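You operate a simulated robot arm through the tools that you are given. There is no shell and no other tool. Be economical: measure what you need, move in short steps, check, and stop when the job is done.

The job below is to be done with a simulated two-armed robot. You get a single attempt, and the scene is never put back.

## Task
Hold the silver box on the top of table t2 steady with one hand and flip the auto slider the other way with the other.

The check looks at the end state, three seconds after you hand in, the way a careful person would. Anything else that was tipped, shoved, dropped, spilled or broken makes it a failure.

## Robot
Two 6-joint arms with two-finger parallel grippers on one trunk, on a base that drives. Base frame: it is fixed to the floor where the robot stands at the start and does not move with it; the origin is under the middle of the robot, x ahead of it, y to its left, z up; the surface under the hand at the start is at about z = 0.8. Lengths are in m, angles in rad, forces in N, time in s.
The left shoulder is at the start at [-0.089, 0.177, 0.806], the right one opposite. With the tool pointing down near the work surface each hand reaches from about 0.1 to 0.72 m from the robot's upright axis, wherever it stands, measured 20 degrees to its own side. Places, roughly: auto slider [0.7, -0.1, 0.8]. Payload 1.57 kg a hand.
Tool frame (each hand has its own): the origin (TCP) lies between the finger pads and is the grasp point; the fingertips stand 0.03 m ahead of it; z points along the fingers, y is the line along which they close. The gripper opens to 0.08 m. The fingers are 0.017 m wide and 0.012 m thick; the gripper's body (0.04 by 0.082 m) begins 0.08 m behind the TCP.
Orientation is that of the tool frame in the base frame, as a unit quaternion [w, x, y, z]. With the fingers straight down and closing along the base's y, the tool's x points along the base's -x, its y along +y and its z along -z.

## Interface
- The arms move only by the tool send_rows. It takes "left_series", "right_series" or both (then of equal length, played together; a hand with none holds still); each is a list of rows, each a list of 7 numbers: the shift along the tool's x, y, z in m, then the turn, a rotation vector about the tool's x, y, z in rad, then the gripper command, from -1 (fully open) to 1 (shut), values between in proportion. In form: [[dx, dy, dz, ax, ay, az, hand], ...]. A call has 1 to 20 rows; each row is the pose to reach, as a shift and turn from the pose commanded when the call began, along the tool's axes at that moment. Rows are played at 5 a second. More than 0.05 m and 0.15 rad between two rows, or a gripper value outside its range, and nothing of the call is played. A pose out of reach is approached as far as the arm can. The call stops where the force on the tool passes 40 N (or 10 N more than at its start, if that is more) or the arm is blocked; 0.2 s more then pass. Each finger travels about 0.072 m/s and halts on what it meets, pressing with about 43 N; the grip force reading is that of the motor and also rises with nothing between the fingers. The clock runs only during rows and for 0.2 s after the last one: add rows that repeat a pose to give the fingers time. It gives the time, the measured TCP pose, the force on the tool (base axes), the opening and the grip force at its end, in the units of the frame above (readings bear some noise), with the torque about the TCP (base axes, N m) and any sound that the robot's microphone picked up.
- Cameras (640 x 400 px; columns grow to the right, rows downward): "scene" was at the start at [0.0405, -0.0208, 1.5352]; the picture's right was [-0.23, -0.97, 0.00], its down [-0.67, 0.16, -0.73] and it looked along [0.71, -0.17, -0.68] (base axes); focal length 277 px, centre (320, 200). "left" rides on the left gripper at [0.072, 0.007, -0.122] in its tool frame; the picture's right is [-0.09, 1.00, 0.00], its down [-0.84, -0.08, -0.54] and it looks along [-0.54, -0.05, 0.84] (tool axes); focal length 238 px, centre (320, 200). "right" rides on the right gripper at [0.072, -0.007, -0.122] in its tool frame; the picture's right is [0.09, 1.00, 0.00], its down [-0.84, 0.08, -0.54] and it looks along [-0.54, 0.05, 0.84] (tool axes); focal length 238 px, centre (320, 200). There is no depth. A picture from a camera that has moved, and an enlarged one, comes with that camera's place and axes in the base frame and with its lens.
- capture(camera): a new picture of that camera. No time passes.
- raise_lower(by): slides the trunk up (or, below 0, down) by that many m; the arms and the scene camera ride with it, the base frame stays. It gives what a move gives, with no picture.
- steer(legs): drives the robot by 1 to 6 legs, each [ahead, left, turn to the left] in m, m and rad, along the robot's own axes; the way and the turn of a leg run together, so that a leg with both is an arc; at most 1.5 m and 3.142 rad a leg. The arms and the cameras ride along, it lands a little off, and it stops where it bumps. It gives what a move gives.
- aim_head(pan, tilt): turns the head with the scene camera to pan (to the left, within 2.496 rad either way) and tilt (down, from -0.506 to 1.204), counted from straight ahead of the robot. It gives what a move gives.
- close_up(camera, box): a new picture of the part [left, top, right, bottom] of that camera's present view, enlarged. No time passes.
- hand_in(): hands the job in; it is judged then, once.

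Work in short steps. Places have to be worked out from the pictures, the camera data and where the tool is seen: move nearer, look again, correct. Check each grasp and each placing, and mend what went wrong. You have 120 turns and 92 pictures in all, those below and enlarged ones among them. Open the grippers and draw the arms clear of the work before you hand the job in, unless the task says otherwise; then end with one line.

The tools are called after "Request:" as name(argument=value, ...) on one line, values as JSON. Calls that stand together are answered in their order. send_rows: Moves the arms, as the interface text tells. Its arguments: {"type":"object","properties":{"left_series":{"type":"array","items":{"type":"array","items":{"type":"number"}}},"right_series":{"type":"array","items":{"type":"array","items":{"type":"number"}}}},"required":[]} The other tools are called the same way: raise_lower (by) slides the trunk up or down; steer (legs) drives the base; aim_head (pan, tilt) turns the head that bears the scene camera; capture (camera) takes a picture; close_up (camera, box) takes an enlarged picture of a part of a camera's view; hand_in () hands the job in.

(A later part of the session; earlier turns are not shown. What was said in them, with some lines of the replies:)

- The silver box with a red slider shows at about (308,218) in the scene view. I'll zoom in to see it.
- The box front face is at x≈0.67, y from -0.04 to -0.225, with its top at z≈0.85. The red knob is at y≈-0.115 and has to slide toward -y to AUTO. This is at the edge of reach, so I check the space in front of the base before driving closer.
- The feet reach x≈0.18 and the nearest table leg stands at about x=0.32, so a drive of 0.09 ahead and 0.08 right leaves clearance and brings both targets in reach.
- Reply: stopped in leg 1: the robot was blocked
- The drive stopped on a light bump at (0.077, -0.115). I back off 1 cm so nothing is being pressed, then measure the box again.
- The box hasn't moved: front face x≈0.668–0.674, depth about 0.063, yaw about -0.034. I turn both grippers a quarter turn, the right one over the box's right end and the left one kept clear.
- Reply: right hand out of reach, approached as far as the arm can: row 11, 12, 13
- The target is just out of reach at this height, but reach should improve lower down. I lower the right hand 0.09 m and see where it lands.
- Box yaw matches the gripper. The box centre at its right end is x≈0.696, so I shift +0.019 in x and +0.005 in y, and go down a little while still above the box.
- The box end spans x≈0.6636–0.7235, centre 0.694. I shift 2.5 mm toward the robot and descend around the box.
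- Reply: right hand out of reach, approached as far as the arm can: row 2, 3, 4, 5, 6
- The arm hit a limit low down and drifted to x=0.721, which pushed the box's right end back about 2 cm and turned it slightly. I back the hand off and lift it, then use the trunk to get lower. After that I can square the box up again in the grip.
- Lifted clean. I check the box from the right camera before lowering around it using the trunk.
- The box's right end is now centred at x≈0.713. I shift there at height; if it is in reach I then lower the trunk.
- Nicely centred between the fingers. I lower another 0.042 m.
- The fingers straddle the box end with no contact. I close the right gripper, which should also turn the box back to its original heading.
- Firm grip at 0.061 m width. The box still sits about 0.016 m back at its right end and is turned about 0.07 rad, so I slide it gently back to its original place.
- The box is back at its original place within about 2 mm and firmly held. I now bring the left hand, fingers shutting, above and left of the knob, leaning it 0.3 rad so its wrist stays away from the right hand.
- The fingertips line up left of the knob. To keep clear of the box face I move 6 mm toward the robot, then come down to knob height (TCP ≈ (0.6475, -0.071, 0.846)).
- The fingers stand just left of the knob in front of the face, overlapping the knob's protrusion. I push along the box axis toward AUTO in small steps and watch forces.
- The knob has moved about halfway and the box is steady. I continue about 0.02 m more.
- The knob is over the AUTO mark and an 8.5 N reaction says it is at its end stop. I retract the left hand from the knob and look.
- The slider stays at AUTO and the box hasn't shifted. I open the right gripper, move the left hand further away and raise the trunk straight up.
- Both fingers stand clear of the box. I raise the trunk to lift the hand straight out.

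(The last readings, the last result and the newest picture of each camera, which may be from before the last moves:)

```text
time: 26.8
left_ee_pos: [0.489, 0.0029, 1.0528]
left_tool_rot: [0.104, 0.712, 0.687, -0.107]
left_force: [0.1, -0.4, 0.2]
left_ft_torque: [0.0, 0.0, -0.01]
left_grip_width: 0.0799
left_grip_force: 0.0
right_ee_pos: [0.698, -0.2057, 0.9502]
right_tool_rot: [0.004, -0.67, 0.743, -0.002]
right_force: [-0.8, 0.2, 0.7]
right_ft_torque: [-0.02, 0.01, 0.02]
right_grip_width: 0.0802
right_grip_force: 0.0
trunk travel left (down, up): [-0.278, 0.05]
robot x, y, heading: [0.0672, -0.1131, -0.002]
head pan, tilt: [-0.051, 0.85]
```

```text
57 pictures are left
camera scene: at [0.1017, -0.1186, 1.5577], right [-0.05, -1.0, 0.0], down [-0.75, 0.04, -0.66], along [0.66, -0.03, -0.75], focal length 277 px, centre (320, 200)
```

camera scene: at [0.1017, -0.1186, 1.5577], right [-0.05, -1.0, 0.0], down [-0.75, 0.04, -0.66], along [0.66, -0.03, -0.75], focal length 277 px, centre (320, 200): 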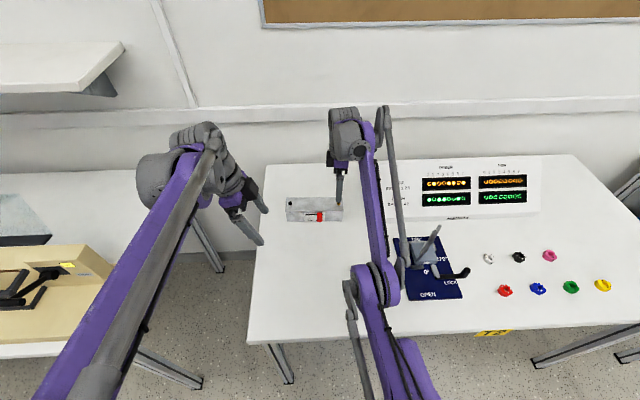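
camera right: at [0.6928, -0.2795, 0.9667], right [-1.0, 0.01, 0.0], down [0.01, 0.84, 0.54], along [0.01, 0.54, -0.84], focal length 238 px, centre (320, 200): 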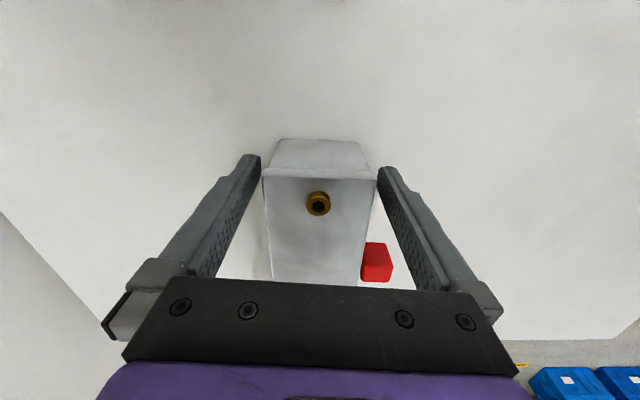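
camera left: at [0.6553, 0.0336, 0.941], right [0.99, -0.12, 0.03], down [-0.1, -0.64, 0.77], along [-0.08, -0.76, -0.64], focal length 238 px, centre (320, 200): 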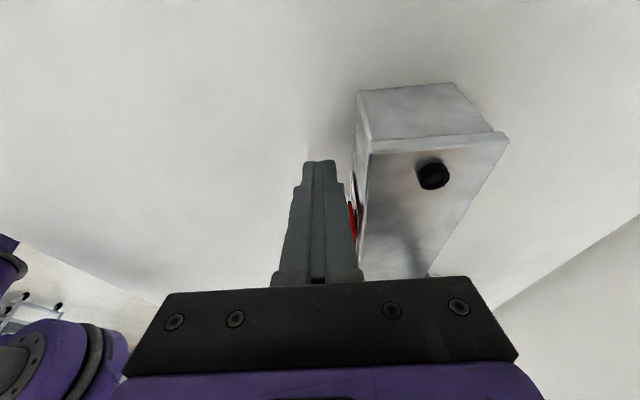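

Everything is clear and undisturbed. I back the robot off 0.1 m along the way it came and take a last look.

Request:
steer(legs=[[-0.07, 0.0, 0]])

Request:
capture(camera="scene")

Request:
close_up(camera="scene", box=[260, 150, 380, 234])

```text
time: 27.8
left_ee_pos: [0.4221, 0.0048, 1.0541]
left_tool_rot: [0.105, 0.711, 0.687, -0.107]
left_force: [-1.7, -0.4, 0.5]
left_ft_torque: [0.01, -0.03, -0.01]
left_grip_width: 0.0797
left_grip_force: 0.1
right_ee_pos: [0.6296, -0.2048, 0.9497]
right_tool_rot: [0.003, -0.67, 0.742, -0.002]
right_force: [-0.6, 1.2, 0.4]
right_ft_torque: [0.01, -0.03, 0.02]
right_grip_width: 0.0798
right_grip_force: 0.1
trunk travel left (down, up): [-0.278, 0.05]
robot x, y, heading: [-0.0047, -0.1138, -0.001]
head pan, tilt: [-0.051, 0.85]
```

```text
56 pictures are left
camera scene: at [0.0326, -0.1186, 1.558], right [-0.05, -1.0, 0.0], down [-0.75, 0.04, -0.66], along [0.66, -0.03, -0.75], focal length 277 px, centre (320, 200)
```

scene: 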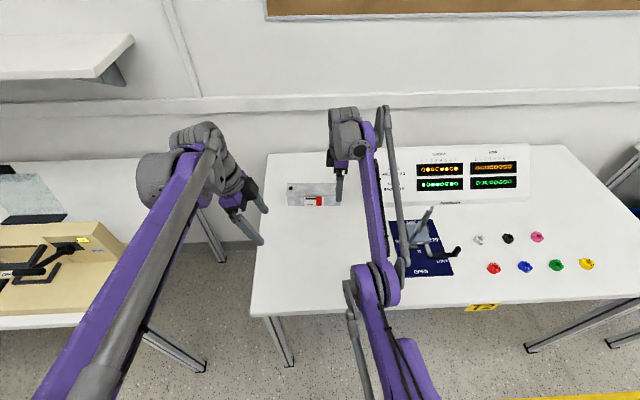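

```text
4.76 times, centred on (320, 192) of scene
camera zoom: at [0.0326, -0.1186, 1.558], right [-0.05, -1.0, 0.0], down [-0.75, 0.04, -0.66], along [0.66, -0.03, -0.75], focal length 1320 px, centre (320, 238)
```

zoom: 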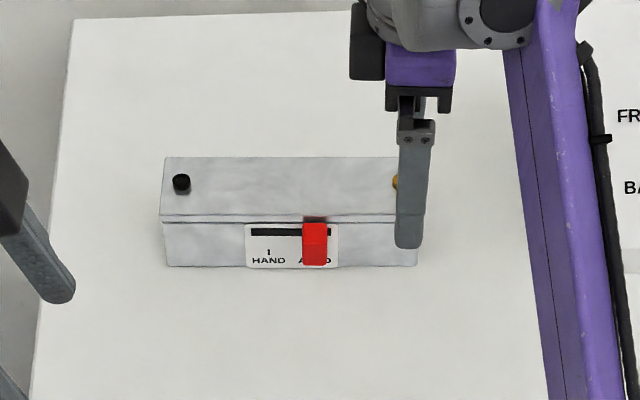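

The slider is at AUTO, the box sits in its original place, and both hands are open and clear, so I hand in.

Request:
hand_in()

```text
The job is handed in.
```

The slider is at AUTO and stayed there after I let go. The right hand held the box steady during the flip; on its first approach it had shoved the box's right end about 2 cm, and I slid it back to within about 2 mm. The base also stopped once on a light bump while driving in, and nothing in the pictures had visibly moved from that.
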